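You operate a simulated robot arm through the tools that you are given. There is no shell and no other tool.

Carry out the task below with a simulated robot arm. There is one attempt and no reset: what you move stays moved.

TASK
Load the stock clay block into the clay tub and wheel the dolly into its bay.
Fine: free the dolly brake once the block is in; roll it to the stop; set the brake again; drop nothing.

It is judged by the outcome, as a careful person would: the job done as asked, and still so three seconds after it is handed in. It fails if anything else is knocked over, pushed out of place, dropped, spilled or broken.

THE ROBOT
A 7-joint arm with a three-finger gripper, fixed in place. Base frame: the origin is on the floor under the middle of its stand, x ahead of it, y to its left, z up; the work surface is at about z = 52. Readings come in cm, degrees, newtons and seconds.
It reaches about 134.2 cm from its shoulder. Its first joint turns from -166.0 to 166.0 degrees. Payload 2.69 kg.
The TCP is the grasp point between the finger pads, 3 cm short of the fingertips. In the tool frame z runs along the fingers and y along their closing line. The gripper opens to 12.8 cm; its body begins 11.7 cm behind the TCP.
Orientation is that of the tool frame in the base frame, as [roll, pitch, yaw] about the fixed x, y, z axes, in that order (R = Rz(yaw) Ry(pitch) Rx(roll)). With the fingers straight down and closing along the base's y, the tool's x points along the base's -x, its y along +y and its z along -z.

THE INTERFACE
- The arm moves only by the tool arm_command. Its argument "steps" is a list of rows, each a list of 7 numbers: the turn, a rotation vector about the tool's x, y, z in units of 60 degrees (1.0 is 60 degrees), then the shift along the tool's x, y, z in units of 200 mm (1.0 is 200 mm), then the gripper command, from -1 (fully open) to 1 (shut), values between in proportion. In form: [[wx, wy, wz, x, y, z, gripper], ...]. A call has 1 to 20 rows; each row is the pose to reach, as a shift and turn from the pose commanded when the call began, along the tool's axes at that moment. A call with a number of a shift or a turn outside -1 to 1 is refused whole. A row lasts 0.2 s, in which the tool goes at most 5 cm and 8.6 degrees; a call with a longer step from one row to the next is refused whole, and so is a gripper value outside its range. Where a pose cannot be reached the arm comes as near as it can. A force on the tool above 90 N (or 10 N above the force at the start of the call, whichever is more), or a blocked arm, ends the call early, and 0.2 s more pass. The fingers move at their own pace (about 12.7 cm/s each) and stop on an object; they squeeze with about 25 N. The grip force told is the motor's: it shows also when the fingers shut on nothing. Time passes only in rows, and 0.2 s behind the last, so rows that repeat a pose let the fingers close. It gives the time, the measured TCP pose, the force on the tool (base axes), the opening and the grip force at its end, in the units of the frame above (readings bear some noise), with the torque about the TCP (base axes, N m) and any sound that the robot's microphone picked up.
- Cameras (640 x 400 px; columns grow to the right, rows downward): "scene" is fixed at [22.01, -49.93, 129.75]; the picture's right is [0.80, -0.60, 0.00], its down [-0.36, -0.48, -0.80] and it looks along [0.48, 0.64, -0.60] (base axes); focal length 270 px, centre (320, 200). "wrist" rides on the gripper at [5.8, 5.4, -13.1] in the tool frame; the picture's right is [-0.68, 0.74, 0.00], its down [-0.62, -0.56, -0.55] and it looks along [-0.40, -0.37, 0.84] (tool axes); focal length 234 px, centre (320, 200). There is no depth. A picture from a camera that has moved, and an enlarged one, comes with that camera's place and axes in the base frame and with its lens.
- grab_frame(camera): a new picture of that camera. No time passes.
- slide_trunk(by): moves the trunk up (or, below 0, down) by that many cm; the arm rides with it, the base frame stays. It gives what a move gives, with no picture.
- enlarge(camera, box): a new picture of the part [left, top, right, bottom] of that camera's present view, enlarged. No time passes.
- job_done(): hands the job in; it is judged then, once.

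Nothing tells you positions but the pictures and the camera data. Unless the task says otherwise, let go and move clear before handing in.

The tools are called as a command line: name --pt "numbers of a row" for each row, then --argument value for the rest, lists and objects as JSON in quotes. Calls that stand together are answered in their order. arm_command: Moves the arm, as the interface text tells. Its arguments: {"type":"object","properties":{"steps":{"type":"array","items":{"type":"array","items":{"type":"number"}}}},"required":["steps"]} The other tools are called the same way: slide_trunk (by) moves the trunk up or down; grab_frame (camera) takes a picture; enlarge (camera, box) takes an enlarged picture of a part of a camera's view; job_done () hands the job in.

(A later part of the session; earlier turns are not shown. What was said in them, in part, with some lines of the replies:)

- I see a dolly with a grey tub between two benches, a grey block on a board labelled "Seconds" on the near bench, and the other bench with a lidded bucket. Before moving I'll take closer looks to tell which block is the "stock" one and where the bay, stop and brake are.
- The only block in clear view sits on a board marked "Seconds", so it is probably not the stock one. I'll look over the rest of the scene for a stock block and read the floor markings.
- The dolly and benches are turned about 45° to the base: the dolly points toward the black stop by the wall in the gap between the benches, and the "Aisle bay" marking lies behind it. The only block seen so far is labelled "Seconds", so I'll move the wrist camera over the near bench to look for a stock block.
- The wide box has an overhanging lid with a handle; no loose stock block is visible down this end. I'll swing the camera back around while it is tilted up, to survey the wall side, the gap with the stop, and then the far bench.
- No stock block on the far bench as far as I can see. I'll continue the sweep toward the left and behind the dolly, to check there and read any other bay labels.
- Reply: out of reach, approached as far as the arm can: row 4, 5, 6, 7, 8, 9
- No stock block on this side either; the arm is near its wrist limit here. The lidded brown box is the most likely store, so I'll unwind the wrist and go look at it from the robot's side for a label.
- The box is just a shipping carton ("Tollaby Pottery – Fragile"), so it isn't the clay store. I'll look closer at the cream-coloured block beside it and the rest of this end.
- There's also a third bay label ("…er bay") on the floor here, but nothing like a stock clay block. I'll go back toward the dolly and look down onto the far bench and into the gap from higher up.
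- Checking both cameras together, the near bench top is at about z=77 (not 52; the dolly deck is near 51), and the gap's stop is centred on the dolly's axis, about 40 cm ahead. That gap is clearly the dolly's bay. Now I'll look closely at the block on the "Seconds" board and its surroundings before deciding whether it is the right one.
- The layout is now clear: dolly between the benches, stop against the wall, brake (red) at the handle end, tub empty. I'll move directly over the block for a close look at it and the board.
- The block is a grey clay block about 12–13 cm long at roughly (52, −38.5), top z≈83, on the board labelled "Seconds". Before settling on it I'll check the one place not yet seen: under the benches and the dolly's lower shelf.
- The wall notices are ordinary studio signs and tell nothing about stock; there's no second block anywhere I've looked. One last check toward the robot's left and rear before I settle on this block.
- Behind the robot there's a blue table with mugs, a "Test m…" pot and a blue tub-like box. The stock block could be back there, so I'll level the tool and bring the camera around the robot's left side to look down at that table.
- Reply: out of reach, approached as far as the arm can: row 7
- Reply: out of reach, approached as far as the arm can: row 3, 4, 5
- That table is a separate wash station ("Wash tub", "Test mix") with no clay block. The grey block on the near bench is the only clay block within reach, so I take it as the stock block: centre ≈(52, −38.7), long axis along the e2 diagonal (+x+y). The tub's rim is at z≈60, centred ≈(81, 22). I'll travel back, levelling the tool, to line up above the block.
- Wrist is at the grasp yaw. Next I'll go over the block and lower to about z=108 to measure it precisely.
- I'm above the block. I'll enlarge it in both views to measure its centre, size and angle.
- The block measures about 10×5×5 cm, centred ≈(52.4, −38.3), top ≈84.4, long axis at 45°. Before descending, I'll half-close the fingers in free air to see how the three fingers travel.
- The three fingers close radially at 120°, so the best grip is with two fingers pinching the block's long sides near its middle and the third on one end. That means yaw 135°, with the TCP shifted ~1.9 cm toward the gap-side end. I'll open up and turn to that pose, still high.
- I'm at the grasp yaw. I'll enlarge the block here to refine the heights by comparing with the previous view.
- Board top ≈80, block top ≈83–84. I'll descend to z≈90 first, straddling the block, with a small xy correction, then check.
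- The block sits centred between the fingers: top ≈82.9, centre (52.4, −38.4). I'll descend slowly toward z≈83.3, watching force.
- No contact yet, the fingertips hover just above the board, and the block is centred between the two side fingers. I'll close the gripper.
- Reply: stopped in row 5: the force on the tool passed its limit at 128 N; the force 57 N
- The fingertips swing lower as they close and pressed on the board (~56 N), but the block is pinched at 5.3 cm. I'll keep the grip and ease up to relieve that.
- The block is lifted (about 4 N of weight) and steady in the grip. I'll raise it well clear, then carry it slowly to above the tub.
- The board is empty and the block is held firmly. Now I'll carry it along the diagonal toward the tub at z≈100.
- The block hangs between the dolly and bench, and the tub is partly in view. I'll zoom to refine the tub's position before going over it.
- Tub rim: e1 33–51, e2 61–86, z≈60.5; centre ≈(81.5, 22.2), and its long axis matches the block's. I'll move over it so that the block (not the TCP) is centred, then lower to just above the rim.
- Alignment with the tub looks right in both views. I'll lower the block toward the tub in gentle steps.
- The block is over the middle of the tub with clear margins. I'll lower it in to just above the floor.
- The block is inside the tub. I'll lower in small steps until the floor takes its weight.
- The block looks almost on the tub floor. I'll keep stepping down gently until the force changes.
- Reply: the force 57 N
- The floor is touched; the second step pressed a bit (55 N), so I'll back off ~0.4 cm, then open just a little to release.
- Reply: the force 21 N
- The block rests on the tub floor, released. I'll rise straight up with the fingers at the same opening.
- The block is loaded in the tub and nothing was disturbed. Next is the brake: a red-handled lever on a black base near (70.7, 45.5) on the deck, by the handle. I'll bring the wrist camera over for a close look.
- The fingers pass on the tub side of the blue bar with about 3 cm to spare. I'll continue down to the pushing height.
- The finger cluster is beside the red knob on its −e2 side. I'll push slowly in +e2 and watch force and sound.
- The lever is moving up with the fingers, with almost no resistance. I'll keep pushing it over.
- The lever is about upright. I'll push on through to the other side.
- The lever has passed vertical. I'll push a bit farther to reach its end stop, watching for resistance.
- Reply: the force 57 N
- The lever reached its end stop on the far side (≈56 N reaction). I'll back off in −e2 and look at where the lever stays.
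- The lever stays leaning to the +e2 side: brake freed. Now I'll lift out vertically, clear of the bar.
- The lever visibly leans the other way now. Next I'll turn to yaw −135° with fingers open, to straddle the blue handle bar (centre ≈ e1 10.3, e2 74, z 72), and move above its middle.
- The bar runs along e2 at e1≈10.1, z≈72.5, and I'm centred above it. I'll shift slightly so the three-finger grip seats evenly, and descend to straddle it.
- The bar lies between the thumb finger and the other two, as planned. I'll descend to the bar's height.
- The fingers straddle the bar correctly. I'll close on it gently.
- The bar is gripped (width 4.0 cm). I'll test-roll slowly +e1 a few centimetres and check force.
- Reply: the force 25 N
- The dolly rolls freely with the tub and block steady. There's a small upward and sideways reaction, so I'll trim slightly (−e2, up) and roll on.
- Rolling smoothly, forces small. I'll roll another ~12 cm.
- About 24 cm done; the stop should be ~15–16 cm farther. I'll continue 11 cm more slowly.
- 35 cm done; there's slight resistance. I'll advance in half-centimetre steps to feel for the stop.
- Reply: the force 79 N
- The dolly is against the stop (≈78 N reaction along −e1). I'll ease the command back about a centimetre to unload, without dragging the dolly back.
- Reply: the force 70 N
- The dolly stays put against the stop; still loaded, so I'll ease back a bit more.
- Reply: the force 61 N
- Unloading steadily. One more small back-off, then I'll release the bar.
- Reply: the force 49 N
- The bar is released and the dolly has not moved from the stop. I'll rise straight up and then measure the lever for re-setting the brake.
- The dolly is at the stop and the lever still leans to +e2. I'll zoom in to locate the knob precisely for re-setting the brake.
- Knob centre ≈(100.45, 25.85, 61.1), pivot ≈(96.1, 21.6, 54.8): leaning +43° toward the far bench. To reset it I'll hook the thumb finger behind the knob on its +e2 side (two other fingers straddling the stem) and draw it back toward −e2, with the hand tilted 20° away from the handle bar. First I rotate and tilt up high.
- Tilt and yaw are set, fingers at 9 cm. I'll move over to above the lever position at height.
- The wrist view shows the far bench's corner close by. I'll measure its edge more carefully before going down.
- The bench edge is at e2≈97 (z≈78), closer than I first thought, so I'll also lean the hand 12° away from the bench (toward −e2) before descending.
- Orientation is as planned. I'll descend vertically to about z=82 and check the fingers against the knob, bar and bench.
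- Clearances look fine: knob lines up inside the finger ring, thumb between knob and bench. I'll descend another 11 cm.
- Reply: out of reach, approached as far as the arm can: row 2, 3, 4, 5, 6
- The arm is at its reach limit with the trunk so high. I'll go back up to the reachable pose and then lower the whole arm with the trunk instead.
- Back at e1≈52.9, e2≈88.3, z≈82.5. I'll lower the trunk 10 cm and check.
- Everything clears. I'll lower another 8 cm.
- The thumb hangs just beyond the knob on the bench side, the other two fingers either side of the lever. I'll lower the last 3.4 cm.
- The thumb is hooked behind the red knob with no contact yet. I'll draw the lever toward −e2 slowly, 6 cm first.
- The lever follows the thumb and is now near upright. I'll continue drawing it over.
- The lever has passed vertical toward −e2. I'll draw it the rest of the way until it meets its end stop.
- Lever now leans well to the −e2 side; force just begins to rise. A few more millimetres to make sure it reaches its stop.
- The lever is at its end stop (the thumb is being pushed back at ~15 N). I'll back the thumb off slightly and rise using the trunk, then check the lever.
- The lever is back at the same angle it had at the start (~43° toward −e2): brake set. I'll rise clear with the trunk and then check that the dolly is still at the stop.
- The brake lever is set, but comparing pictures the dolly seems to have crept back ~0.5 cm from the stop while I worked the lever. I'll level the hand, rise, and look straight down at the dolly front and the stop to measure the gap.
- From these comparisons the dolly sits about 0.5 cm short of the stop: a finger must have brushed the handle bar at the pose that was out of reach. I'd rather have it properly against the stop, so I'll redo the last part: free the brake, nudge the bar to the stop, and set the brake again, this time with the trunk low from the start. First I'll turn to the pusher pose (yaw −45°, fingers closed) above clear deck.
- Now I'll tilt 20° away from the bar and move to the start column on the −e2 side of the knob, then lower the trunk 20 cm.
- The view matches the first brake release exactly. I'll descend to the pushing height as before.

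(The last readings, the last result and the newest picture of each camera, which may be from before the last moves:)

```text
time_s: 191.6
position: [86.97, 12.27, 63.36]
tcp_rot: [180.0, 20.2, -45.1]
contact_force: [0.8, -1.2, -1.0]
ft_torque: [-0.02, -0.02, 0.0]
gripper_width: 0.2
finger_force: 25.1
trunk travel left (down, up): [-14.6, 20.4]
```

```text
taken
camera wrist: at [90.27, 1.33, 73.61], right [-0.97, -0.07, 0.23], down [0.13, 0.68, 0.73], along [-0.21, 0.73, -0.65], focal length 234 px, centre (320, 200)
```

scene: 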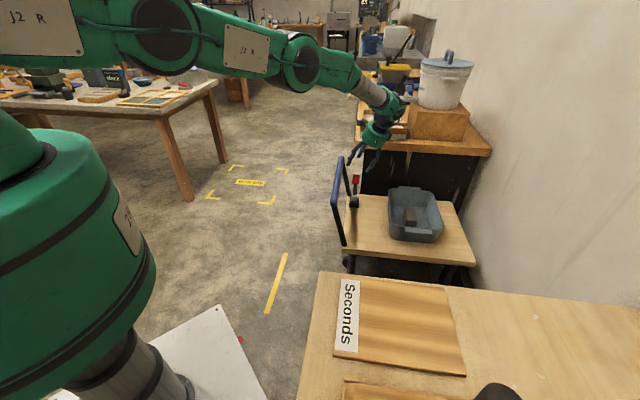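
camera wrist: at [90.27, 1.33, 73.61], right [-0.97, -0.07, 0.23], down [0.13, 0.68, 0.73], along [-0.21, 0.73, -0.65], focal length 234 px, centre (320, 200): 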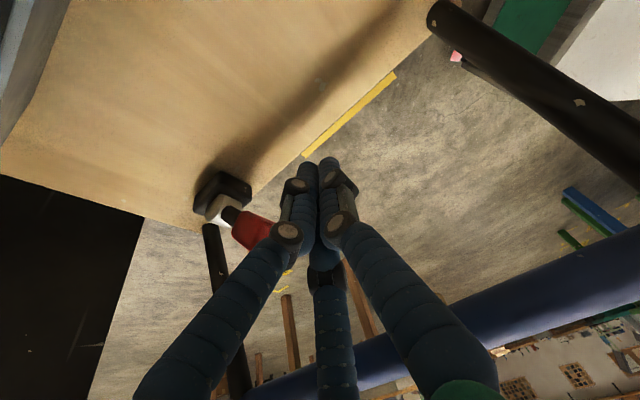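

Same geometry as before. I'll push the lever over to +e2 again.

arm_command --pt "0 0 0 0 -0.05 0 1" --pt "0 0 0 0 -0.1 0 1" --pt "0 0 0 0 -0.15 0 1" --pt "0 0 0 0 -0.2 0 1" --pt "0 0 0 0 -0.25 0 1" --pt "0 0 0 0 -0.3 0 1" --pt "0 0 0 0 -0.35 0 1" --pt "0 0 0 0 -0.4 0 1" --pt "0 0 0 0 -0.45 0 1" --pt "0 0 0 0 -0.5 0 1" --pt "0 0 0 0 -0.55 0 1" --pt "0 0 0 0 -0.6 0 1" --pt "0 0 0 0 -0.65 0 1" --pt "0 0 0 0 -0.65 0 1"

grab_frame --camera "wrist"

enlarge --camera "scene" --box '[310, 100, 450, 220]'

```text
time_s: 194.6
position: [96.18, 21.32, 63.46]
tcp_rot: [-180.0, 20.3, -45.1]
contact_force: [0.5, 1.0, -0.2]
ft_torque: [0.0, 0.01, 0.03]
gripper_width: 0.22
finger_force: 24.8
trunk travel left (down, up): [-14.6, 20.4]
```

```text
taken
camera wrist: at [99.49, 10.49, 73.87], right [-0.97, -0.07, 0.23], down [0.13, 0.68, 0.73], along [-0.21, 0.73, -0.65], focal length 234 px, centre (320, 200)
```

wrist: 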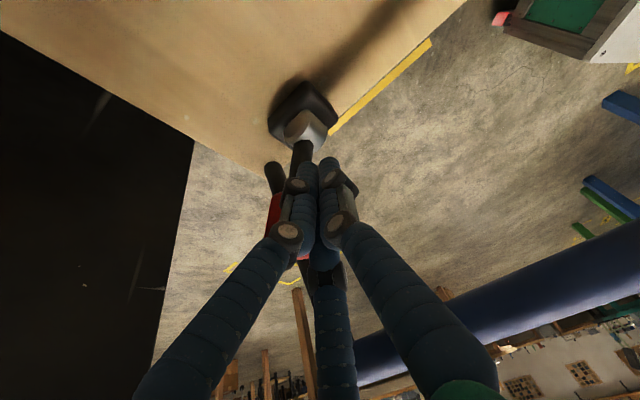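

```text
3.33 times, centred on (380, 160) of scene
camera zoom: at [22.01, -49.93, 129.75], right [0.8, -0.6, 0.0], down [-0.36, -0.48, -0.8], along [0.48, 0.64, -0.6], focal length 899 px, centre (120, 333)
```

zoom: 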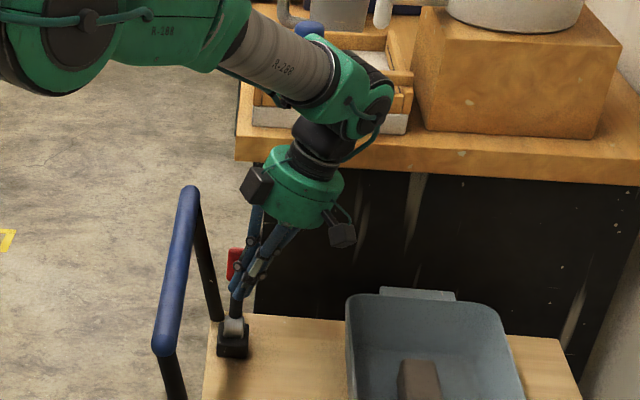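

The lever is past vertical. A little more to its end stop.

arm_command --pt "0 0 0 0 -0.025 0 1" --pt "0 0 0 0 -0.05 0 1" --pt "0 0 0 0 -0.075 0 1" --pt "0 0 0 0 -0.1 0 1" --pt "0 0 0 0 -0.12 0 1" --pt "0 0 0 0 -0.12 0 1"

grab_frame --camera "wrist"

```text
time_s: 196.0
position: [97.24, 22.91, 63.91]
tcp_rot: [180.0, 20.1, -45.1]
contact_force: [-0.5, -1.1, 0.7]
ft_torque: [-0.01, -0.01, -0.03]
gripper_width: 0.23
finger_force: 24.9
out of reach, approached as far as the arm can: row 4, 5, 6
trunk travel left (down, up): [-14.6, 20.4]
```

```text
taken
camera wrist: at [100.42, 12.0, 74.18], right [-0.97, -0.07, 0.23], down [0.12, 0.68, 0.73], along [-0.21, 0.73, -0.65], focal length 234 px, centre (320, 200)
```

wrist: 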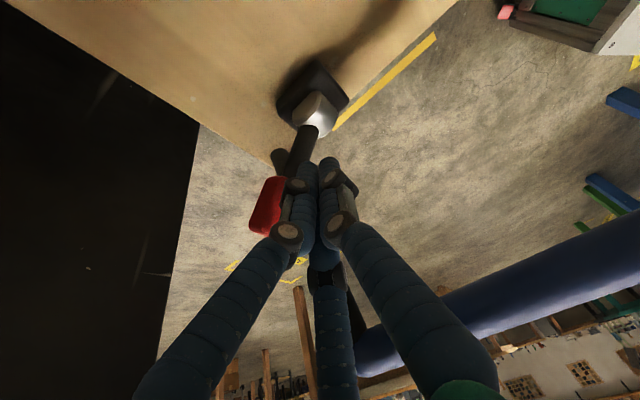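

The arm ran out of reach just before the end stop. I'll retreat, trade arm height for trunk height (arm up 10, trunk down 10), and finish the push.

arm_command --pt "0 0 0 0 0.05 0 1" --pt "0 0 0 0 0.15 0 1" --pt "0 0 0 0 0.25 0 1" --pt "0 0 0 0 0.35 0 1" --pt "0 0 0 -0.05 0.35 -0.14 1" --pt "0 0 0 -0.1 0.35 -0.28 1" --pt "0 0 0 -0.171 0.35 -0.47 1" --pt "0 0 0 -0.171 0.35 -0.47 1"

slide_trunk --by -10

grab_frame --camera "wrist"

```text
time_s: 197.8
position: [91.87, 18.03, 74.02]
tcp_rot: [180.0, 20.1, -45.1]
contact_force: [-0.4, -0.8, 0.7]
ft_torque: [-0.04, -0.06, -0.05]
gripper_width: 0.22
finger_force: 24.8
trunk travel left (down, up): [-14.6, 20.4]
```

```text
time_s: 199.1
position: [92.0, 18.04, 64.08]
tcp_rot: [-180.0, 20.1, -45.0]
contact_force: [0.2, 0.8, -0.8]
ft_torque: [0.04, 0.03, -0.03]
gripper_width: 0.2
finger_force: 25.4
trunk travel left (down, up): [-4.6, 30.4]
```

```text
taken
camera wrist: at [95.23, 7.15, 74.35], right [-0.97, -0.07, 0.23], down [0.12, 0.68, 0.73], along [-0.21, 0.73, -0.65], focal length 234 px, centre (320, 200)
```

wrist: 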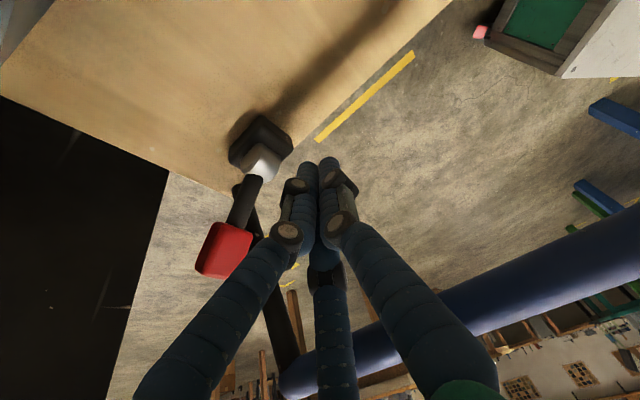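

The lever is leaning to the free side. I'll push it the last bit to be sure it's at its end.

arm_command --pt "0 0 0 0.014 -0.06 -0.005 1" --pt "0 0 0 0.028 -0.12 -0.01 1" --pt "0 0 0 0.028 -0.18 -0.01 1" --pt "0 0 0 0.028 -0.24 -0.01 1" --pt "0 0 0 0.028 -0.3 -0.01 1" --pt "0 0 0 0.028 -0.335 -0.01 1" --pt "0 0 0 0.028 -0.36 -0.01 1" --pt "0 0 0 0.028 -0.385 -0.01 1" --pt "0 0 0 0.028 -0.385 -0.01 1"

grab_frame --camera "wrist"

```text
time_s: 201.1
position: [97.75, 23.01, 63.84]
tcp_rot: [179.9, 20.2, -45.2]
contact_force: [-6.5, -4.8, -0.9]
ft_torque: [-0.12, 0.14, 0.13]
gripper_width: 0.2
finger_force: 24.6
trunk travel left (down, up): [-4.6, 30.4]
```

```text
taken
camera wrist: at [101.08, 12.16, 74.19], right [-0.97, -0.07, 0.23], down [0.13, 0.68, 0.73], along [-0.21, 0.73, -0.65], focal length 234 px, centre (320, 200)
```

wrist: 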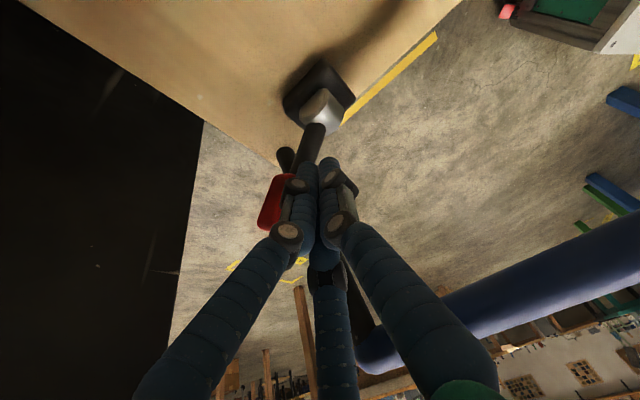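

End stop felt (8 N). A slightly firmer push, then I'll withdraw and rise.

arm_command --pt "0 0 0 0 -0.012 0 1" --pt "0 0 0 0 -0.02 0 1" --pt "0 0 0 0 -0.02 0 1"

arm_command --pt "0 0 0 0 0.05 0 1" --pt "0 0 0 0 0.15 0 1" --pt "0 0 0 0 0.3 0 1" --pt "0 0 0 0 0.45 0 1" --pt "0 0 0 0 0.6 0 1" --pt "0 0 0 0 0.6 0 1"

arm_command --pt "0 0 0 -0.05 0 -0.14 1" --pt "0 0 0 -0.11 0 -0.3 1" --pt "0 0 0 -0.18 0 -0.49 1" --pt "0 0 0 -0.25 0 -0.69 1" --pt "0 0 0 -0.32 0 -0.88 1" --pt "0 0 0 -0.36 0 -0.99 1"

grab_frame --camera "wrist"

enlarge --camera "scene" --box '[320, 150, 520, 310]'

```text
time_s: 201.9
position: [97.98, 23.08, 63.91]
tcp_rot: [179.7, 20.2, -45.1]
contact_force: [-35.0, -33.7, 0.5]
ft_torque: [-0.83, 0.79, 0.66]
gripper_width: 0.23
finger_force: 24.6
trunk travel left (down, up): [-4.6, 30.4]
```

```text
time_s: 203.3
position: [89.48, 14.79, 64.11]
tcp_rot: [-180.0, 20.1, -45.1]
contact_force: [-0.1, -0.7, 0.5]
ft_torque: [0.02, 0.0, -0.01]
gripper_width: 0.21
finger_force: 24.6
trunk travel left (down, up): [-4.6, 30.4]
```

```text
time_s: 204.7
position: [89.72, 14.78, 84.94]
tcp_rot: [-179.9, 20.1, -45.0]
contact_force: [1.0, 1.1, -0.5]
ft_torque: [0.0, 0.01, 0.02]
gripper_width: 0.21
finger_force: 25.0
trunk travel left (down, up): [-4.6, 30.4]
```

```text
taken
camera wrist: at [92.94, 4.07, 95.3], right [-0.97, -0.07, 0.23], down [0.13, 0.68, 0.73], along [-0.21, 0.73, -0.65], focal length 234 px, centre (320, 200)
```

wrist: 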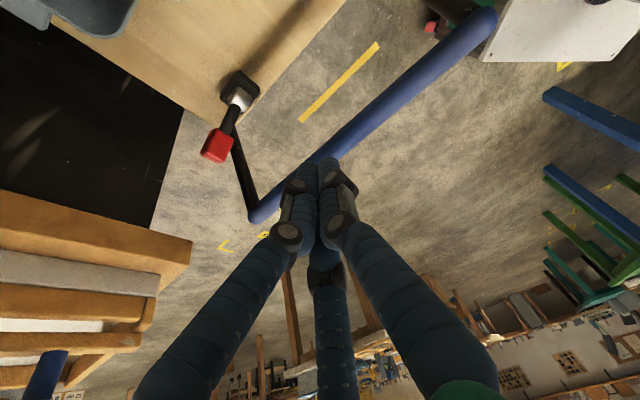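

```text
2.50 times, centred on (420, 230) of scene
camera zoom: at [22.01, -49.93, 129.75], right [0.8, -0.6, 0.0], down [-0.36, -0.48, -0.8], along [0.48, 0.64, -0.6], focal length 675 px, centre (70, 125)
```

zoom: 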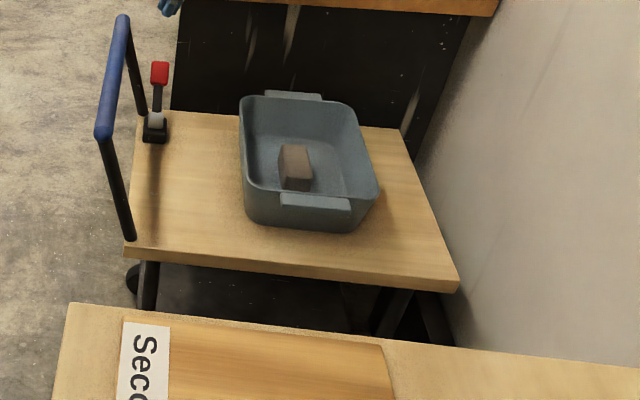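

Brake free again, dolly still ~0.5 cm short. Now I'll level the hand, cross over the bar at height, and come down on its −e1 side to nudge it to the stop.

arm_command --pt "0 0 0 -0.1 0 -0.25 1" --pt "0 0.067 0 -0.25 0 -0.2 1" --pt "0 0.133 0 -0.4 0 -0.15 1" --pt "0 0.2 0 -0.55 0 -0.1 1" --pt "0 0.267 0 -0.7 0 -0.05 1" --pt "0 0.333 0 -0.743 0 0.0 1" --pt "0 0.333 0 -0.743 0 0.0 1"

grab_frame --camera "wrist"

enlarge --camera "scene" --box '[280, 80, 440, 220]'

```text
refused: row 1 steps farther than a row can; nothing moved
```

```text
taken
camera wrist: at [92.94, 4.07, 95.3], right [-0.97, -0.07, 0.23], down [0.13, 0.68, 0.73], along [-0.21, 0.73, -0.65], focal length 234 px, centre (320, 200)
```

wrist: 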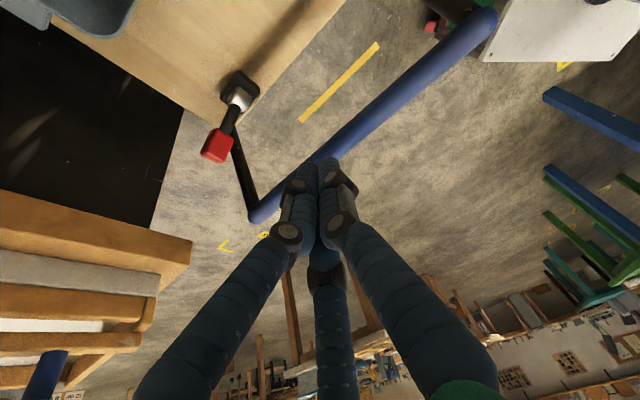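

```text
2.86 times, centred on (360, 150) of scene
camera zoom: at [22.01, -49.93, 129.75], right [0.8, -0.6, 0.0], down [-0.36, -0.48, -0.8], along [0.48, 0.64, -0.6], focal length 771 px, centre (206, 343)
```

zoom: 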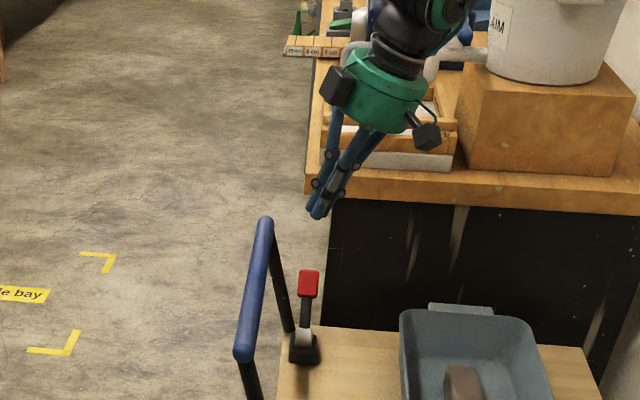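

The first row was too long a step; I'll resend with smaller steps.

arm_command --pt "0 0 0 -0.08 0 -0.2 1" --pt "0 0.067 0 -0.22 0 -0.2 1" --pt "0 0.133 0 -0.37 0 -0.15 1" --pt "0 0.2 0 -0.52 0 -0.1 1" --pt "0 0.267 0 -0.66 0 -0.05 1" --pt "0 0.333 0 -0.743 0 0.0 1" --pt "0 0.333 0 -0.743 0 0.0 1"

grab_frame --camera "wrist"

enlarge --camera "scene" --box '[280, 80, 440, 220]'

```text
time_s: 206.3
position: [79.78, 24.83, 89.91]
tcp_rot: [180.0, 0.1, -45.1]
contact_force: [-0.2, 0.1, 0.1]
ft_torque: [0.0, -0.05, -0.01]
gripper_width: 0.25
finger_force: 24.4
trunk travel left (down, up): [-4.6, 30.4]
```

```text
taken
camera wrist: at [80.03, 16.88, 103.15], right [-1.0, -0.04, 0.0], down [-0.03, 0.83, 0.55], along [-0.02, 0.55, -0.84], focal length 234 px, centre (320, 200)
```

wrist: 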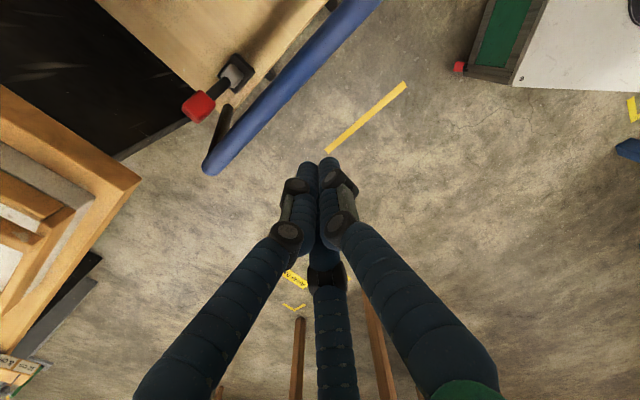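

```text
2.86 times, centred on (360, 150) of scene
camera zoom: at [22.01, -49.93, 129.75], right [0.8, -0.6, 0.0], down [-0.36, -0.48, -0.8], along [0.48, 0.64, -0.6], focal length 771 px, centre (206, 343)
```

zoom: 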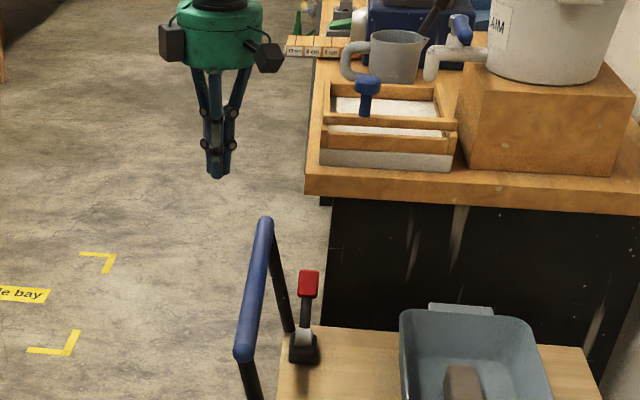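

I'm on the −e1 side of the bar, level. I'll descend to bar height, then push gently in +e1.

arm_command --pt "0 0 0 -0.025 0 0.15 1" --pt "0 0 0 -0.025 0 0.3 1" --pt "0 0 0 -0.025 0 0.45 1" --pt "0 0 0 -0.025 0 0.6 1" --pt "0 0 0 -0.025 0 0.75 1" --pt "0 0 0 -0.025 0 0.825 1" --pt "0 0 0 -0.025 0 0.825 1"

enlarge --camera "scene" --box '[280, 100, 420, 220]'

grab_frame --camera "wrist"

```text
time_s: 207.9
position: [79.38, 25.18, 73.53]
tcp_rot: [-180.0, 0.0, -45.1]
contact_force: [0.1, -0.1, -0.4]
ft_torque: [-0.01, 0.01, -0.01]
gripper_width: 0.23
finger_force: 25.2
trunk travel left (down, up): [-4.6, 30.4]
```

```text
3.33 times, centred on (350, 160) of scene
camera zoom: at [22.01, -49.93, 129.75], right [0.8, -0.6, 0.0], down [-0.36, -0.48, -0.8], along [0.48, 0.64, -0.6], focal length 899 px, centre (220, 333)
```

zoom: 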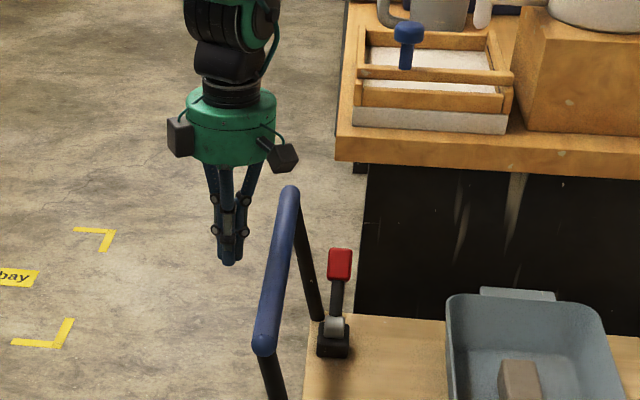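

```text
taken
camera wrist: at [79.79, 17.22, 86.77], right [-1.0, -0.04, 0.0], down [-0.03, 0.83, 0.55], along [-0.02, 0.55, -0.84], focal length 234 px, centre (320, 200)
```

wrist: 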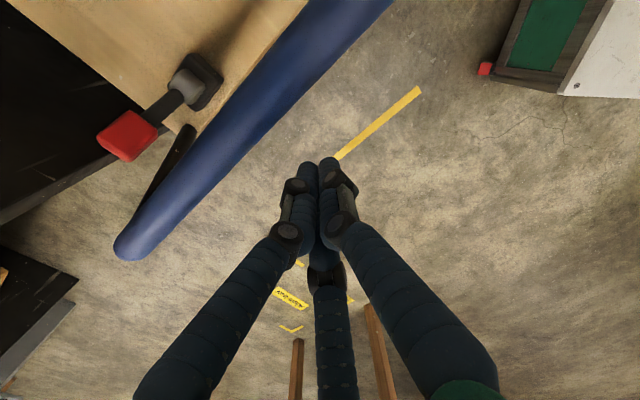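

The pusher is at bar height with a small gap to the bar. I'll advance in half-centimetre steps to contact and on to the stop.

arm_command --pt "0 0 0 0.025 0 0 1" --pt "0 0 0 0.05 0 0 1" --pt "0 0 0 0.075 0 0 1" --pt "0 0 0 0.1 0 0 1" --pt "0 0 0 0.115 0 0 1" --pt "0 0 0 0.13 0 0 1" --pt "0 0 0 0.13 0 0 1"

enlarge --camera "scene" --box '[320, 150, 520, 310]'

```text
time_s: 209.5
position: [81.38, 23.21, 73.45]
tcp_rot: [-179.9, 0.2, -45.1]
contact_force: [0.3, -0.5, 0.5]
ft_torque: [0.02, 0.02, -0.01]
gripper_width: 0.22
finger_force: 24.7
trunk travel left (down, up): [-4.6, 30.4]
```

```text
2.50 times, centred on (420, 230) of scene
camera zoom: at [22.01, -49.93, 129.75], right [0.8, -0.6, 0.0], down [-0.36, -0.48, -0.8], along [0.48, 0.64, -0.6], focal length 675 px, centre (70, 125)
```

zoom: 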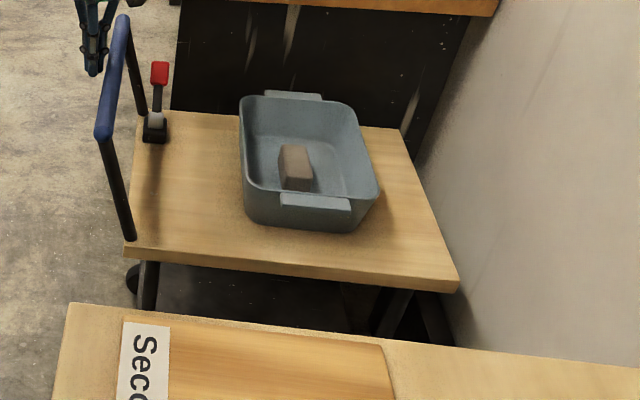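

Not touching yet. I'll continue in 3 mm steps.

arm_command --pt "0 0 0 0.015 0 0 1" --pt "0 0 0 0.03 0 0 1" --pt "0 0 0 0.045 0 0 1" --pt "0 0 0 0.06 0 0 1" --pt "0 0 0 0.06 0 0 1"

enlarge --camera "scene" --box '[320, 150, 520, 310]'

```text
time_s: 210.7
position: [82.05, 22.63, 73.53]
tcp_rot: [179.8, 0.2, -45.0]
contact_force: [-14.1, 10.8, 3.5]
ft_torque: [0.08, 0.17, 0.0]
gripper_width: 0.22
finger_force: 24.9
trunk travel left (down, up): [-4.6, 30.4]
```

```text
2.50 times, centred on (420, 230) of scene
camera zoom: at [22.01, -49.93, 129.75], right [0.8, -0.6, 0.0], down [-0.36, -0.48, -0.8], along [0.48, 0.64, -0.6], focal length 675 px, centre (70, 125)
```

zoom: 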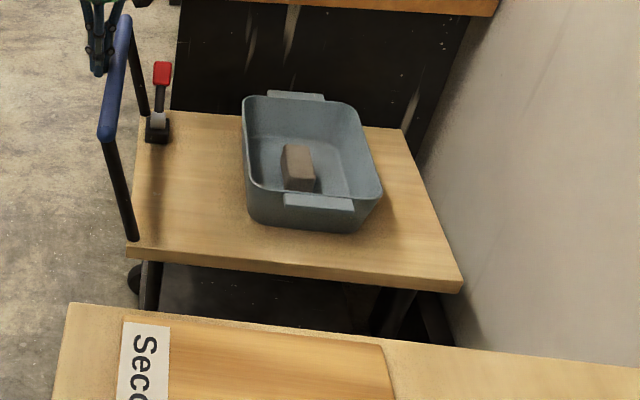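

The dolly is back at the stop position (picture matches the first contact, ~18 N reaction). I'll back straight off in −e1 and confirm it stays.

arm_command --pt "0 0 0 0.01 0 0 1" --pt "0 0 0 0.01 0 0 1" --pt "0 0 0 -0.01 0 0 1" --pt "0 0 0 -0.04 0 0 1" --pt "0 0 0 -0.1 0 0 1" --pt "0 0 0 -0.18 0 0 1"

enlarge --camera "scene" --box '[320, 150, 520, 310]'

```text
time_s: 212.1
position: [79.69, 24.92, 73.61]
tcp_rot: [179.9, 0.1, -45.0]
contact_force: [0.4, -0.5, -0.6]
ft_torque: [0.03, 0.02, 0.01]
gripper_width: 0.21
finger_force: 25.1
trunk travel left (down, up): [-4.6, 30.4]
```

```text
2.50 times, centred on (420, 230) of scene
camera zoom: at [22.01, -49.93, 129.75], right [0.8, -0.6, 0.0], down [-0.36, -0.48, -0.8], along [0.48, 0.64, -0.6], focal length 675 px, centre (70, 125)
```

zoom: 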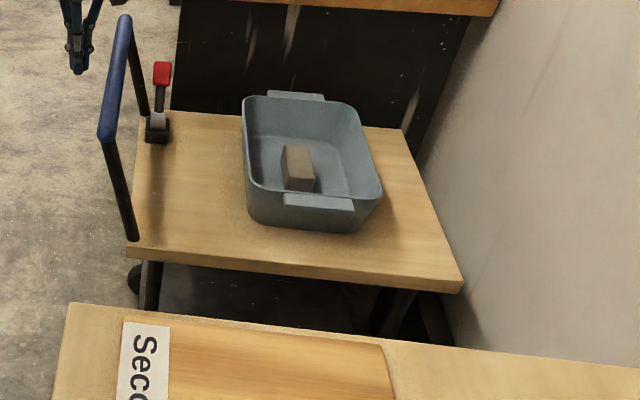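

The dolly stays against the stop. Now for the brake: rise clear of the bar first and bring the trunk to the height that worked before.

arm_command --pt "0 0 0 -0.03 0 -0.15 1" --pt "0 0 0 -0.03 0 -0.32 1" --pt "0 0 0 -0.03 0 -0.5 1" --pt "0 0 0 -0.03 0 -0.68 1" --pt "0 0 0 -0.03 0 -0.86 1" --pt "0 0 0 -0.03 0 -0.9 1"

slide_trunk --by 9

arm_command --pt "0 0 0.125 0 0 0 0.6" --pt "0 0 0.25 0 0 0 0.2" --pt "0 0 0.375 0 0 0 -0.2" --pt "0 0 0.5 0 0 0 -0.4" --pt "0 0 0.625 0 0 0 -0.4" --pt "0 0 0.75 0 0 0 -0.4" --pt "0 0 0.875 0 0 0 -0.4" --pt "0 0 1.0 0 0 0 -0.4"

arm_command --pt "0 0 0.125 0 0 0 -0.4" --pt "0 0 0.25 0 0 0 -0.4" --pt "0 0 0.375 0 0 0 -0.4" --pt "0 0 0.5 0 0 0 -0.4" --pt "0 0 0.625 0 0 0 -0.4" --pt "0 0 0.75 0 0 0 -0.4" --pt "0 0 0.875 0 0 0 -0.4" --pt "0 0 1.0 0 0 0 -0.4"

arm_command --pt "0 0 0.125 0 0 0 -0.4" --pt "0 0 0.25 0 0 0 -0.4" --pt "0 0 0.375 0 0 0 -0.4" --pt "0 0 0.5 0 0 0 -0.4" --pt "0 0 0.625 0 0 0 -0.4" --pt "0 0 0.75 0 0 0 -0.4" --pt "0 0 0.875 0 0 0 -0.4" --pt "0 0 1.0 0 0 0 -0.4"

```text
time_s: 213.5
position: [78.93, 25.01, 91.68]
tcp_rot: [-180.0, 0.1, -45.1]
contact_force: [-0.8, -0.2, 0.1]
ft_torque: [0.01, 0.0, -0.03]
gripper_width: 0.19
finger_force: 24.6
trunk travel left (down, up): [-4.6, 30.4]
```

```text
time_s: 214.8
position: [79.07, 25.13, 100.66]
tcp_rot: [-179.9, 0.3, -45.2]
contact_force: [0.0, 0.0, -0.5]
ft_torque: [-0.02, 0.02, 0.0]
gripper_width: 0.23
finger_force: 25.4
trunk travel left (down, up): [-13.6, 21.4]
```

```text
time_s: 216.6
position: [79.03, 25.17, 100.71]
tcp_rot: [179.9, 0.0, -105.2]
contact_force: [0.3, -0.4, 0.3]
ft_torque: [0.0, 0.02, 0.02]
gripper_width: 8.93
finger_force: 0.1
trunk travel left (down, up): [-13.6, 21.4]
```

```text
time_s: 218.4
position: [79.1, 25.23, 100.63]
tcp_rot: [179.8, -0.1, -165.3]
contact_force: [-0.4, 0.3, -0.5]
ft_torque: [-0.01, -0.02, 0.02]
gripper_width: 8.97
finger_force: 0.0
trunk travel left (down, up): [-13.6, 21.4]
```

```text
time_s: 220.2
position: [79.1, 25.24, 100.71]
tcp_rot: [180.0, -0.1, 134.8]
contact_force: [0.0, 0.0, 0.0]
ft_torque: [0.01, -0.01, 0.0]
gripper_width: 8.96
finger_force: 0.1
trunk travel left (down, up): [-13.6, 21.4]
```

Now the tilt and the move to above the lever's far side.

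arm_command --pt "0 0.05 0 -0.12 0.12 0 -0.4" --pt "0 0.1 0 -0.25 0.24 0 -0.4" --pt "0 0.15 0 -0.37 0.36 0 -0.4" --pt "0 0.2 0 -0.5 0.48 0 -0.4" --pt "0 0.25 0 -0.62 0.6 0 -0.4" --pt "0 0.3 0 -0.745 0.725 0 -0.4" --pt "0 0.333 0 -0.745 0.725 0 -0.4"

arm_command --pt "-0.06 0 -0.022 0 0 0 -0.4" --pt "-0.12 0 -0.044 0 0 0 -0.4" --pt "-0.188 0 -0.068 0 0 0 -0.4" --pt "-0.188 0 -0.068 0 0 0 -0.4"

grab_frame --camera "wrist"

```text
time_s: 221.8
position: [99.51, 24.83, 101.53]
tcp_rot: [179.6, -19.9, 135.0]
contact_force: [-2.1, -0.7, 4.5]
ft_torque: [-0.08, -0.42, -0.07]
gripper_width: 8.95
finger_force: 0.4
trunk travel left (down, up): [-13.6, 21.4]
```

```text
time_s: 222.8
position: [99.8, 24.94, 100.73]
tcp_rot: [167.2, -19.6, 139.3]
contact_force: [-0.5, 0.1, 1.6]
ft_torque: [-0.01, -0.02, -0.02]
gripper_width: 8.93
finger_force: 0.1
trunk travel left (down, up): [-13.6, 21.4]
```

```text
taken
camera wrist: at [100.71, 27.2, 115.82], right [0.99, 0.09, -0.07], down [0.1, -0.98, 0.18], along [-0.06, -0.18, -0.98], focal length 234 px, centre (320, 200)
```

wrist: 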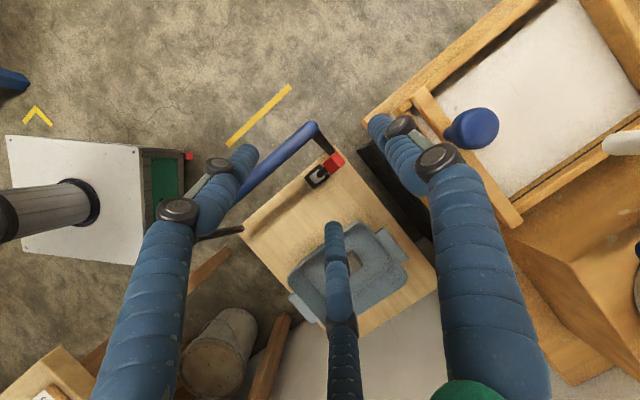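

Aligned over the lever (e1≈52.9, e2≈88.2), same as before. I'll descend in stages, checking each time that nothing touches.

arm_command --pt "0 0 0 -0.058 -0.034 0.156 -0.4" --pt "0 0 0 -0.116 -0.069 0.312 -0.4" --pt "0 0 0 -0.174 -0.103 0.468 -0.4" --pt "0 0 0 -0.232 -0.138 0.624 -0.4" --pt "0 0 0 -0.29 -0.172 0.78 -0.4" --pt "0 0 0 -0.29 -0.172 0.78 -0.4"

arm_command --pt "0 0 0 -0.039 -0.024 0.107 -0.4" --pt "0 0 0 -0.078 -0.049 0.215 -0.4" --pt "0 0 0 -0.117 -0.073 0.322 -0.4" --pt "0 0 0 -0.156 -0.097 0.43 -0.4" --pt "0 0 0 -0.195 -0.122 0.537 -0.4" --pt "0 0 0 -0.195 -0.122 0.537 -0.4"

grab_frame --camera "wrist"

enlarge --camera "scene" --box '[320, 150, 520, 310]'

```text
time_s: 224.2
position: [100.1, 24.94, 83.16]
tcp_rot: [167.2, -19.7, 139.2]
contact_force: [0.9, -1.1, 0.4]
ft_torque: [0.01, 0.05, 0.01]
gripper_width: 8.96
finger_force: 0.0
trunk travel left (down, up): [-13.6, 21.4]
```

```text
time_s: 225.6
position: [100.21, 25.11, 71.91]
tcp_rot: [167.4, -19.8, 139.2]
contact_force: [0.8, 1.2, -0.5]
ft_torque: [0.04, 0.0, 0.0]
gripper_width: 8.97
finger_force: 0.1
trunk travel left (down, up): [-13.6, 21.4]
```

```text
taken
camera wrist: at [100.97, 27.35, 87.04], right [0.99, 0.09, -0.08], down [0.1, -0.98, 0.18], along [-0.06, -0.19, -0.98], focal length 234 px, centre (320, 200)
```

wrist: 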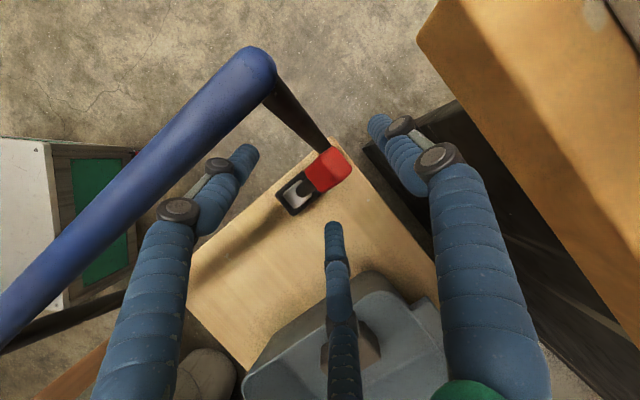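

```text
2.50 times, centred on (420, 230) of scene
camera zoom: at [22.01, -49.93, 129.75], right [0.8, -0.6, 0.0], down [-0.36, -0.48, -0.8], along [0.48, 0.64, -0.6], focal length 675 px, centre (70, 125)
```

zoom: 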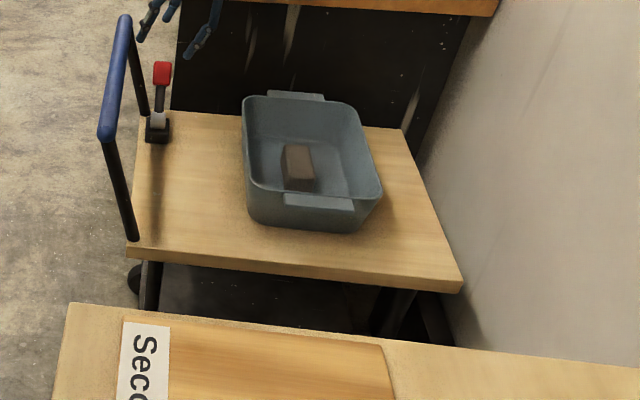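

The dolly is still at the stop and all is clear. I'll descend the last 11 cm to hook behind the knob.

arm_command --pt "0 0 0 -0.035 -0.025 0.1 -0.4" --pt "0 0 0 -0.071 -0.049 0.2 -0.4" --pt "0 0 0 -0.106 -0.074 0.3 -0.4" --pt "0 0 0 -0.142 -0.098 0.4 -0.4" --pt "0 0 0 -0.177 -0.123 0.5 -0.4" --pt "0 0 0 -0.177 -0.123 0.5 -0.4"

grab_frame --camera "wrist"

enlarge --camera "scene" --box '[320, 110, 420, 220]'

```text
time_s: 227.0
position: [99.76, 24.87, 60.86]
tcp_rot: [167.3, -19.7, 139.1]
contact_force: [-0.1, -0.7, -0.5]
ft_torque: [0.02, 0.03, 0.01]
gripper_width: 8.93
finger_force: 0.1
trunk travel left (down, up): [-13.6, 21.4]
```

```text
taken
camera wrist: at [100.68, 27.21, 76.0], right [0.99, 0.09, -0.08], down [0.1, -0.98, 0.18], along [-0.06, -0.19, -0.98], focal length 234 px, centre (320, 200)
```

wrist: 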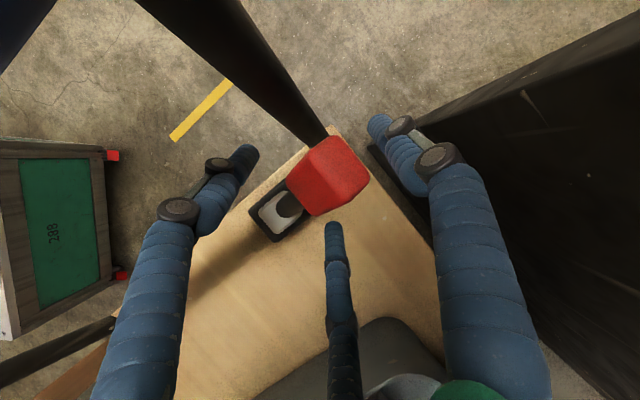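

```text
3.64 times, centred on (370, 165) of scene
camera zoom: at [22.01, -49.93, 129.75], right [0.8, -0.6, 0.0], down [-0.36, -0.48, -0.8], along [0.48, 0.64, -0.6], focal length 981 px, centre (138, 327)
```

zoom: 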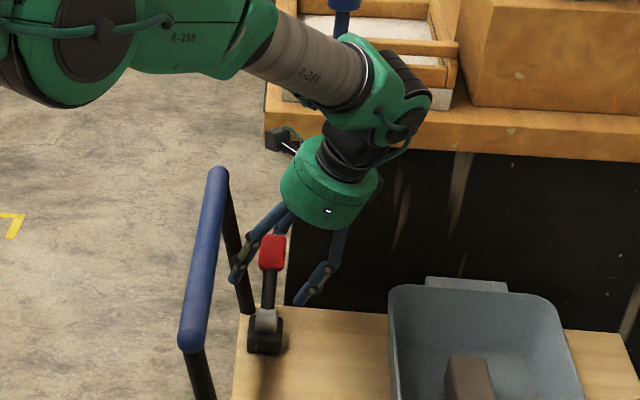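

Hooked behind the knob again, dolly still at the stop. I'll draw the lever back toward −e2.

arm_command --pt "0 0 0 0.0036 -0.0489 -0.0098 -0.4" --pt "0 0 0 0.0071 -0.0978 -0.0195 -0.4" --pt "0 0 0 0.0107 -0.1467 -0.0293 -0.4" --pt "0 0 0 0.0142 -0.1956 -0.0391 -0.4" --pt "0 0 0 0.0178 -0.2445 -0.0489 -0.4" --pt "0 0 0 0.0213 -0.2934 -0.0586 -0.4" --pt "0 0 0 0.0249 -0.3423 -0.0684 -0.4" --pt "0 0 0 0.0284 -0.3912 -0.0782 -0.4" --pt "0 0 0 0.032 -0.4401 -0.0879 -0.4" --pt "0 0 0 0.0355 -0.489 -0.0977 -0.4" --pt "0 0 0 0.0391 -0.5379 -0.1075 -0.4" --pt "0 0 0 0.0391 -0.5379 -0.1075 -0.4"

grab_frame --camera "wrist"

enlarge --camera "scene" --box '[320, 110, 420, 220]'

```text
time_s: 229.6
position: [91.87, 16.93, 61.09]
tcp_rot: [167.2, -19.8, 139.2]
contact_force: [0.3, -0.3, -0.1]
ft_torque: [-0.03, 0.01, 0.04]
gripper_width: 8.95
finger_force: 0.4
trunk travel left (down, up): [-13.6, 21.4]
```

```text
taken
camera wrist: at [92.82, 19.34, 76.21], right [0.99, 0.09, -0.07], down [0.1, -0.98, 0.18], along [-0.06, -0.19, -0.98], focal length 234 px, centre (320, 200)
```

wrist: 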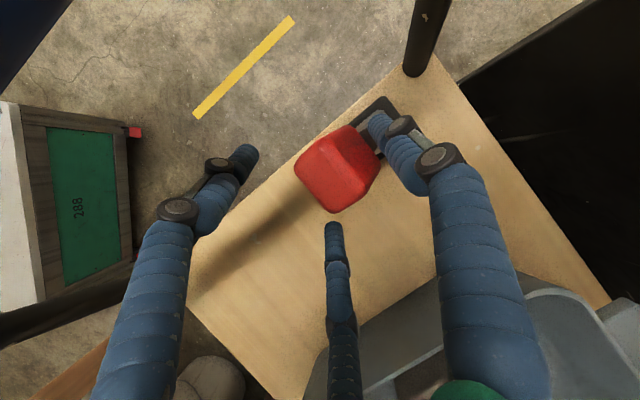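

```text
3.64 times, centred on (370, 165) of scene
camera zoom: at [22.01, -49.93, 129.75], right [0.8, -0.6, 0.0], down [-0.36, -0.48, -0.8], along [0.48, 0.64, -0.6], focal length 981 px, centre (138, 327)
```

zoom: 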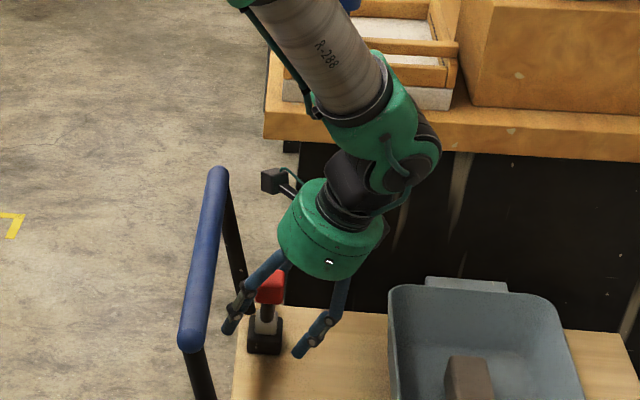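

The lever is past vertical toward −e2 and the dolly hasn't moved. I'll finish to the end stop.

arm_command --pt "0 0 0 0.0018 -0.0245 -0.0049 -0.4" --pt "0 0 0 0.0036 -0.0489 -0.0098 -0.4" --pt "0 0 0 0.0053 -0.0734 -0.0147 -0.4" --pt "0 0 0 0.0071 -0.0978 -0.0195 -0.4" --pt "0 0 0 0.0085 -0.1174 -0.0234 -0.4" --pt "0 0 0 0.0085 -0.1174 -0.0234 -0.4"

grab_frame --camera "wrist"

enlarge --camera "scene" --box '[320, 110, 420, 220]'

```text
time_s: 231.0
position: [90.39, 15.55, 61.22]
tcp_rot: [167.2, -19.6, 139.4]
contact_force: [5.9, 6.6, 3.3]
ft_torque: [0.24, -0.25, -0.05]
gripper_width: 9.63
finger_force: 5.3
trunk travel left (down, up): [-13.6, 21.4]
```

```text
taken
camera wrist: at [91.3, 17.78, 76.28], right [0.99, 0.09, -0.07], down [0.1, -0.98, 0.18], along [-0.06, -0.19, -0.98], focal length 234 px, centre (320, 200)
```

wrist: 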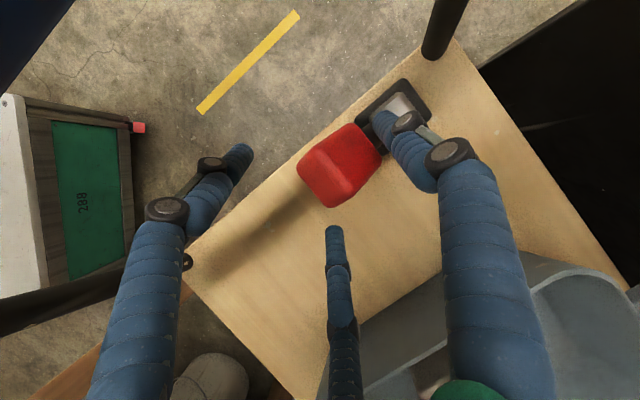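

```text
3.64 times, centred on (370, 165) of scene
camera zoom: at [22.01, -49.93, 129.75], right [0.8, -0.6, 0.0], down [-0.36, -0.48, -0.8], along [0.48, 0.64, -0.6], focal length 981 px, centre (138, 327)
```

zoom: 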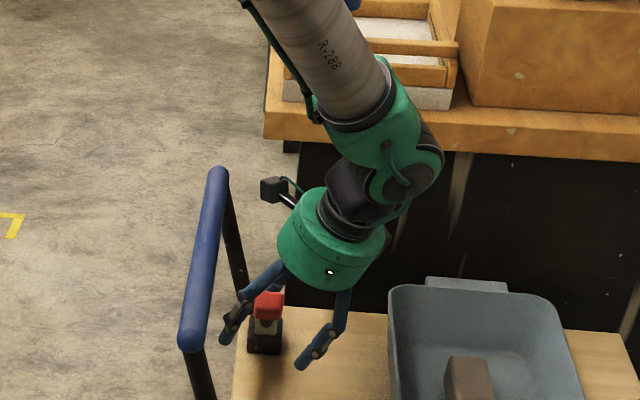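

End stop reached (≈9 N, fingers yielding). One small extra press like before, then back off and rise with the trunk.

arm_command --pt "0 0 0 0.0009 -0.0122 -0.0024 -0.4" --pt "0 0 0 0.0018 -0.0245 -0.0049 -0.4" --pt "0 0 0 0.0018 -0.0245 -0.0049 -0.4"

arm_command --pt "0 0 0 -0.0027 0.0367 0.0073 -0.4" --pt "0 0 0 -0.0062 0.0856 0.0171 -0.4" --pt "0 0 0 -0.0062 0.0856 0.0171 -0.4"

slide_trunk --by 10

slide_trunk --by 11

enlarge --camera "scene" --box '[320, 150, 520, 310]'

grab_frame --camera "wrist"

```text
time_s: 231.8
position: [90.03, 15.08, 61.1]
tcp_rot: [167.2, -19.6, 139.2]
contact_force: [11.4, 10.1, 9.2]
ft_torque: [0.48, -0.52, -0.24]
gripper_width: 10.32
finger_force: 10.0
trunk travel left (down, up): [-13.6, 21.4]
```

```text
time_s: 232.6
position: [90.99, 16.27, 60.98]
tcp_rot: [167.4, -19.7, 139.2]
contact_force: [0.6, -0.7, -0.3]
ft_torque: [-0.02, 0.03, -0.02]
gripper_width: 8.96
finger_force: 0.1
trunk travel left (down, up): [-13.6, 21.4]
```

```text
time_s: 233.9
position: [91.17, 16.24, 71.1]
tcp_rot: [167.3, -19.7, 139.2]
contact_force: [1.0, 0.7, 0.3]
ft_torque: [0.01, 0.02, 0.0]
gripper_width: 8.94
finger_force: 0.1
trunk travel left (down, up): [-23.6, 11.4]
```

```text
time_s: 235.3
position: [91.12, 16.29, 81.94]
tcp_rot: [167.3, -19.8, 139.2]
contact_force: [0.3, -0.1, -0.1]
ft_torque: [0.01, 0.03, 0.03]
gripper_width: 8.93
finger_force: 0.0
trunk travel left (down, up): [-34.6, 0.4]
```

```text
2.50 times, centred on (420, 230) of scene
camera zoom: at [22.01, -49.93, 129.75], right [0.8, -0.6, 0.0], down [-0.36, -0.48, -0.8], along [0.48, 0.64, -0.6], focal length 675 px, centre (70, 125)
```

zoom: 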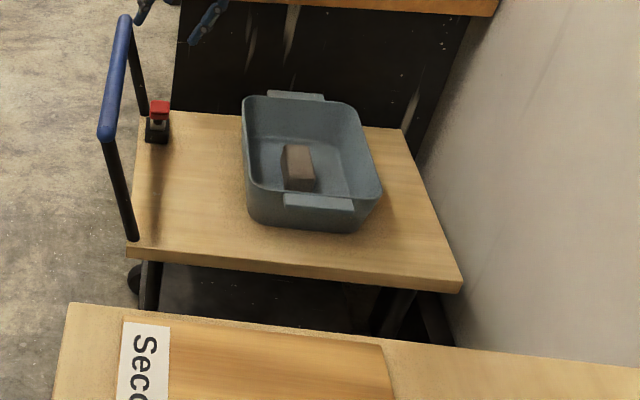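

```text
taken
camera wrist: at [92.01, 18.57, 97.09], right [0.99, 0.09, -0.08], down [0.1, -0.98, 0.18], along [-0.06, -0.19, -0.98], focal length 234 px, centre (320, 200)
```

wrist: 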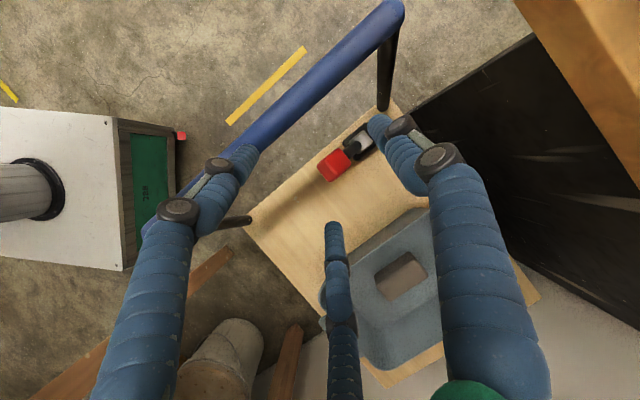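

The dolly is at the stop (picture matches the contact position exactly) and the lever is back in the set position. I'll level the hand, rise and move clear.

arm_command --pt "0.04 0 0.014 0.05 0.03 -0.14 -0.4" --pt "0.08 0 0.028 0.1 0.06 -0.28 -0.4" --pt "0.12 0 0.042 0.15 0.09 -0.42 -0.4" --pt "0.16 0 0.056 0.2 0.12 -0.56 -0.4" --pt "0.188 0 0.068 0.25 0.156 -0.69 -0.4"

arm_command --pt "0 -0.067 0 0.1 0 -0.1 -0.4" --pt "0 -0.133 0 0.1 0 -0.2 -0.4" --pt "0 -0.2 0 0.1 0 -0.3 -0.4" --pt "0 -0.267 0 0.1 0 -0.4 -0.4" --pt "0 -0.333 0 0.1 0 -0.5 -0.4" --pt "0 -0.333 0 0.1 0 -0.6 -0.4"

arm_command --pt "0 0 0 0.2 0 -0.05 -0.4" --pt "0 0 0 0.4 0 -0.1 -0.4" --pt "0 0 0 0.6 0 -0.1 -0.4" --pt "0 0 0 0.8 0 -0.1 -0.4" --pt "0 0 0 0.8 0 -0.1 -0.4"

grab_frame --camera "scene"

enlarge --camera "scene" --box '[320, 150, 520, 310]'

grab_frame --camera "wrist"

```text
time_s: 236.5
position: [91.15, 16.14, 97.26]
tcp_rot: [-179.9, -20.3, 134.9]
contact_force: [-0.4, -0.6, -0.3]
ft_torque: [0.02, -0.01, -0.04]
gripper_width: 8.95
finger_force: 0.1
trunk travel left (down, up): [-34.6, 0.4]
```

```text
time_s: 237.9
position: [92.64, 14.58, 109.01]
tcp_rot: [-179.9, -0.2, 134.8]
contact_force: [0.3, 0.2, 0.0]
ft_torque: [0.01, -0.05, 0.02]
gripper_width: 8.96
finger_force: 0.0
trunk travel left (down, up): [-34.6, 0.4]
```

```text
time_s: 239.1
position: [81.61, 26.1, 110.86]
tcp_rot: [-180.0, -0.1, 134.9]
contact_force: [0.1, -0.1, 0.2]
ft_torque: [-0.07, -0.06, -0.01]
gripper_width: 8.96
finger_force: 0.1
trunk travel left (down, up): [-34.6, 0.4]
```

```text
taken
```

scene: 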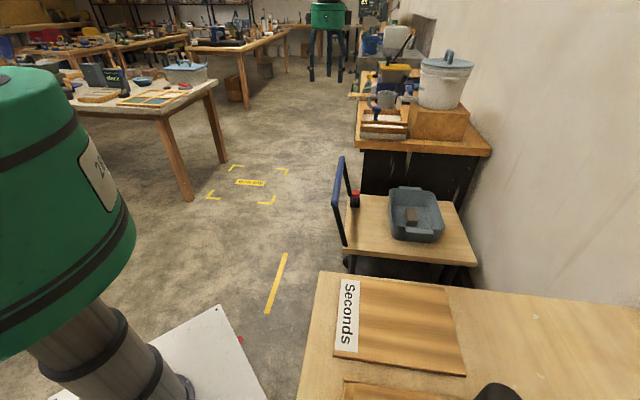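

```text
2.50 times, centred on (420, 230) of scene
camera zoom: at [22.01, -49.93, 129.75], right [0.8, -0.6, 0.0], down [-0.36, -0.48, -0.8], along [0.48, 0.64, -0.6], focal length 675 px, centre (70, 125)
```

zoom: 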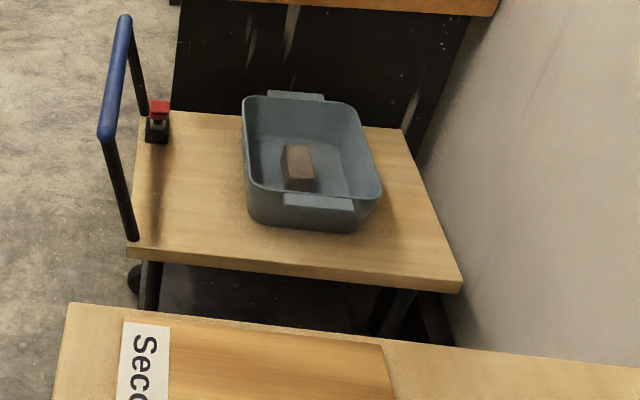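

```text
taken
camera wrist: at [81.23, 33.96, 124.05], right [1.0, 0.04, 0.0], down [0.04, -0.84, 0.55], along [0.02, -0.55, -0.84], focal length 234 px, centre (320, 200)
```

wrist: 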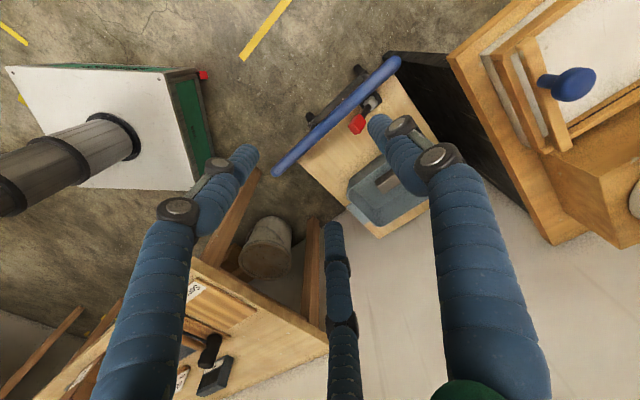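

The block is in the tub, the dolly is against the stop and hasn't moved since. The brake lever is back at its original set angle, the gripper is empty and clear, and everything else looks undisturbed. The only clay block I found within reach was on the board marked "Seconds", so I took that as the stock block. I'm handing in now.

job_done

```text
The job is handed in.
```

I put the clay block in the tub, rolled the dolly against the stop in the gap between the two benches, and set the brake again. Nothing was dropped or knocked over. When I handed in, the gripper was empty and clear.

- **The block:** nothing I saw was marked "stock". The only clay block within reach was lying on the board labelled "Seconds". I searched both benches, the floor beneath them and the table behind the robot first, then used that one. If the stock block is kept somewhere else, I loaded the wrong one.
- **The bay:** I took the gap between the benches as the dolly's bay, because the stop there is in line with the dolly. I saw no label on it, and the "Aisle bay" marking is elsewhere.
- **The stop:** after I first set the brake, the dolly was about 0.5 cm short of the stop. A finger had probably brushed its handle. I freed the brake, pushed the dolly back to the stop and set the brake a second time. It has not moved since.
- **The brake:** the lever is back at the angle it started from. I didn't push on the dolly to test that the brake holds.
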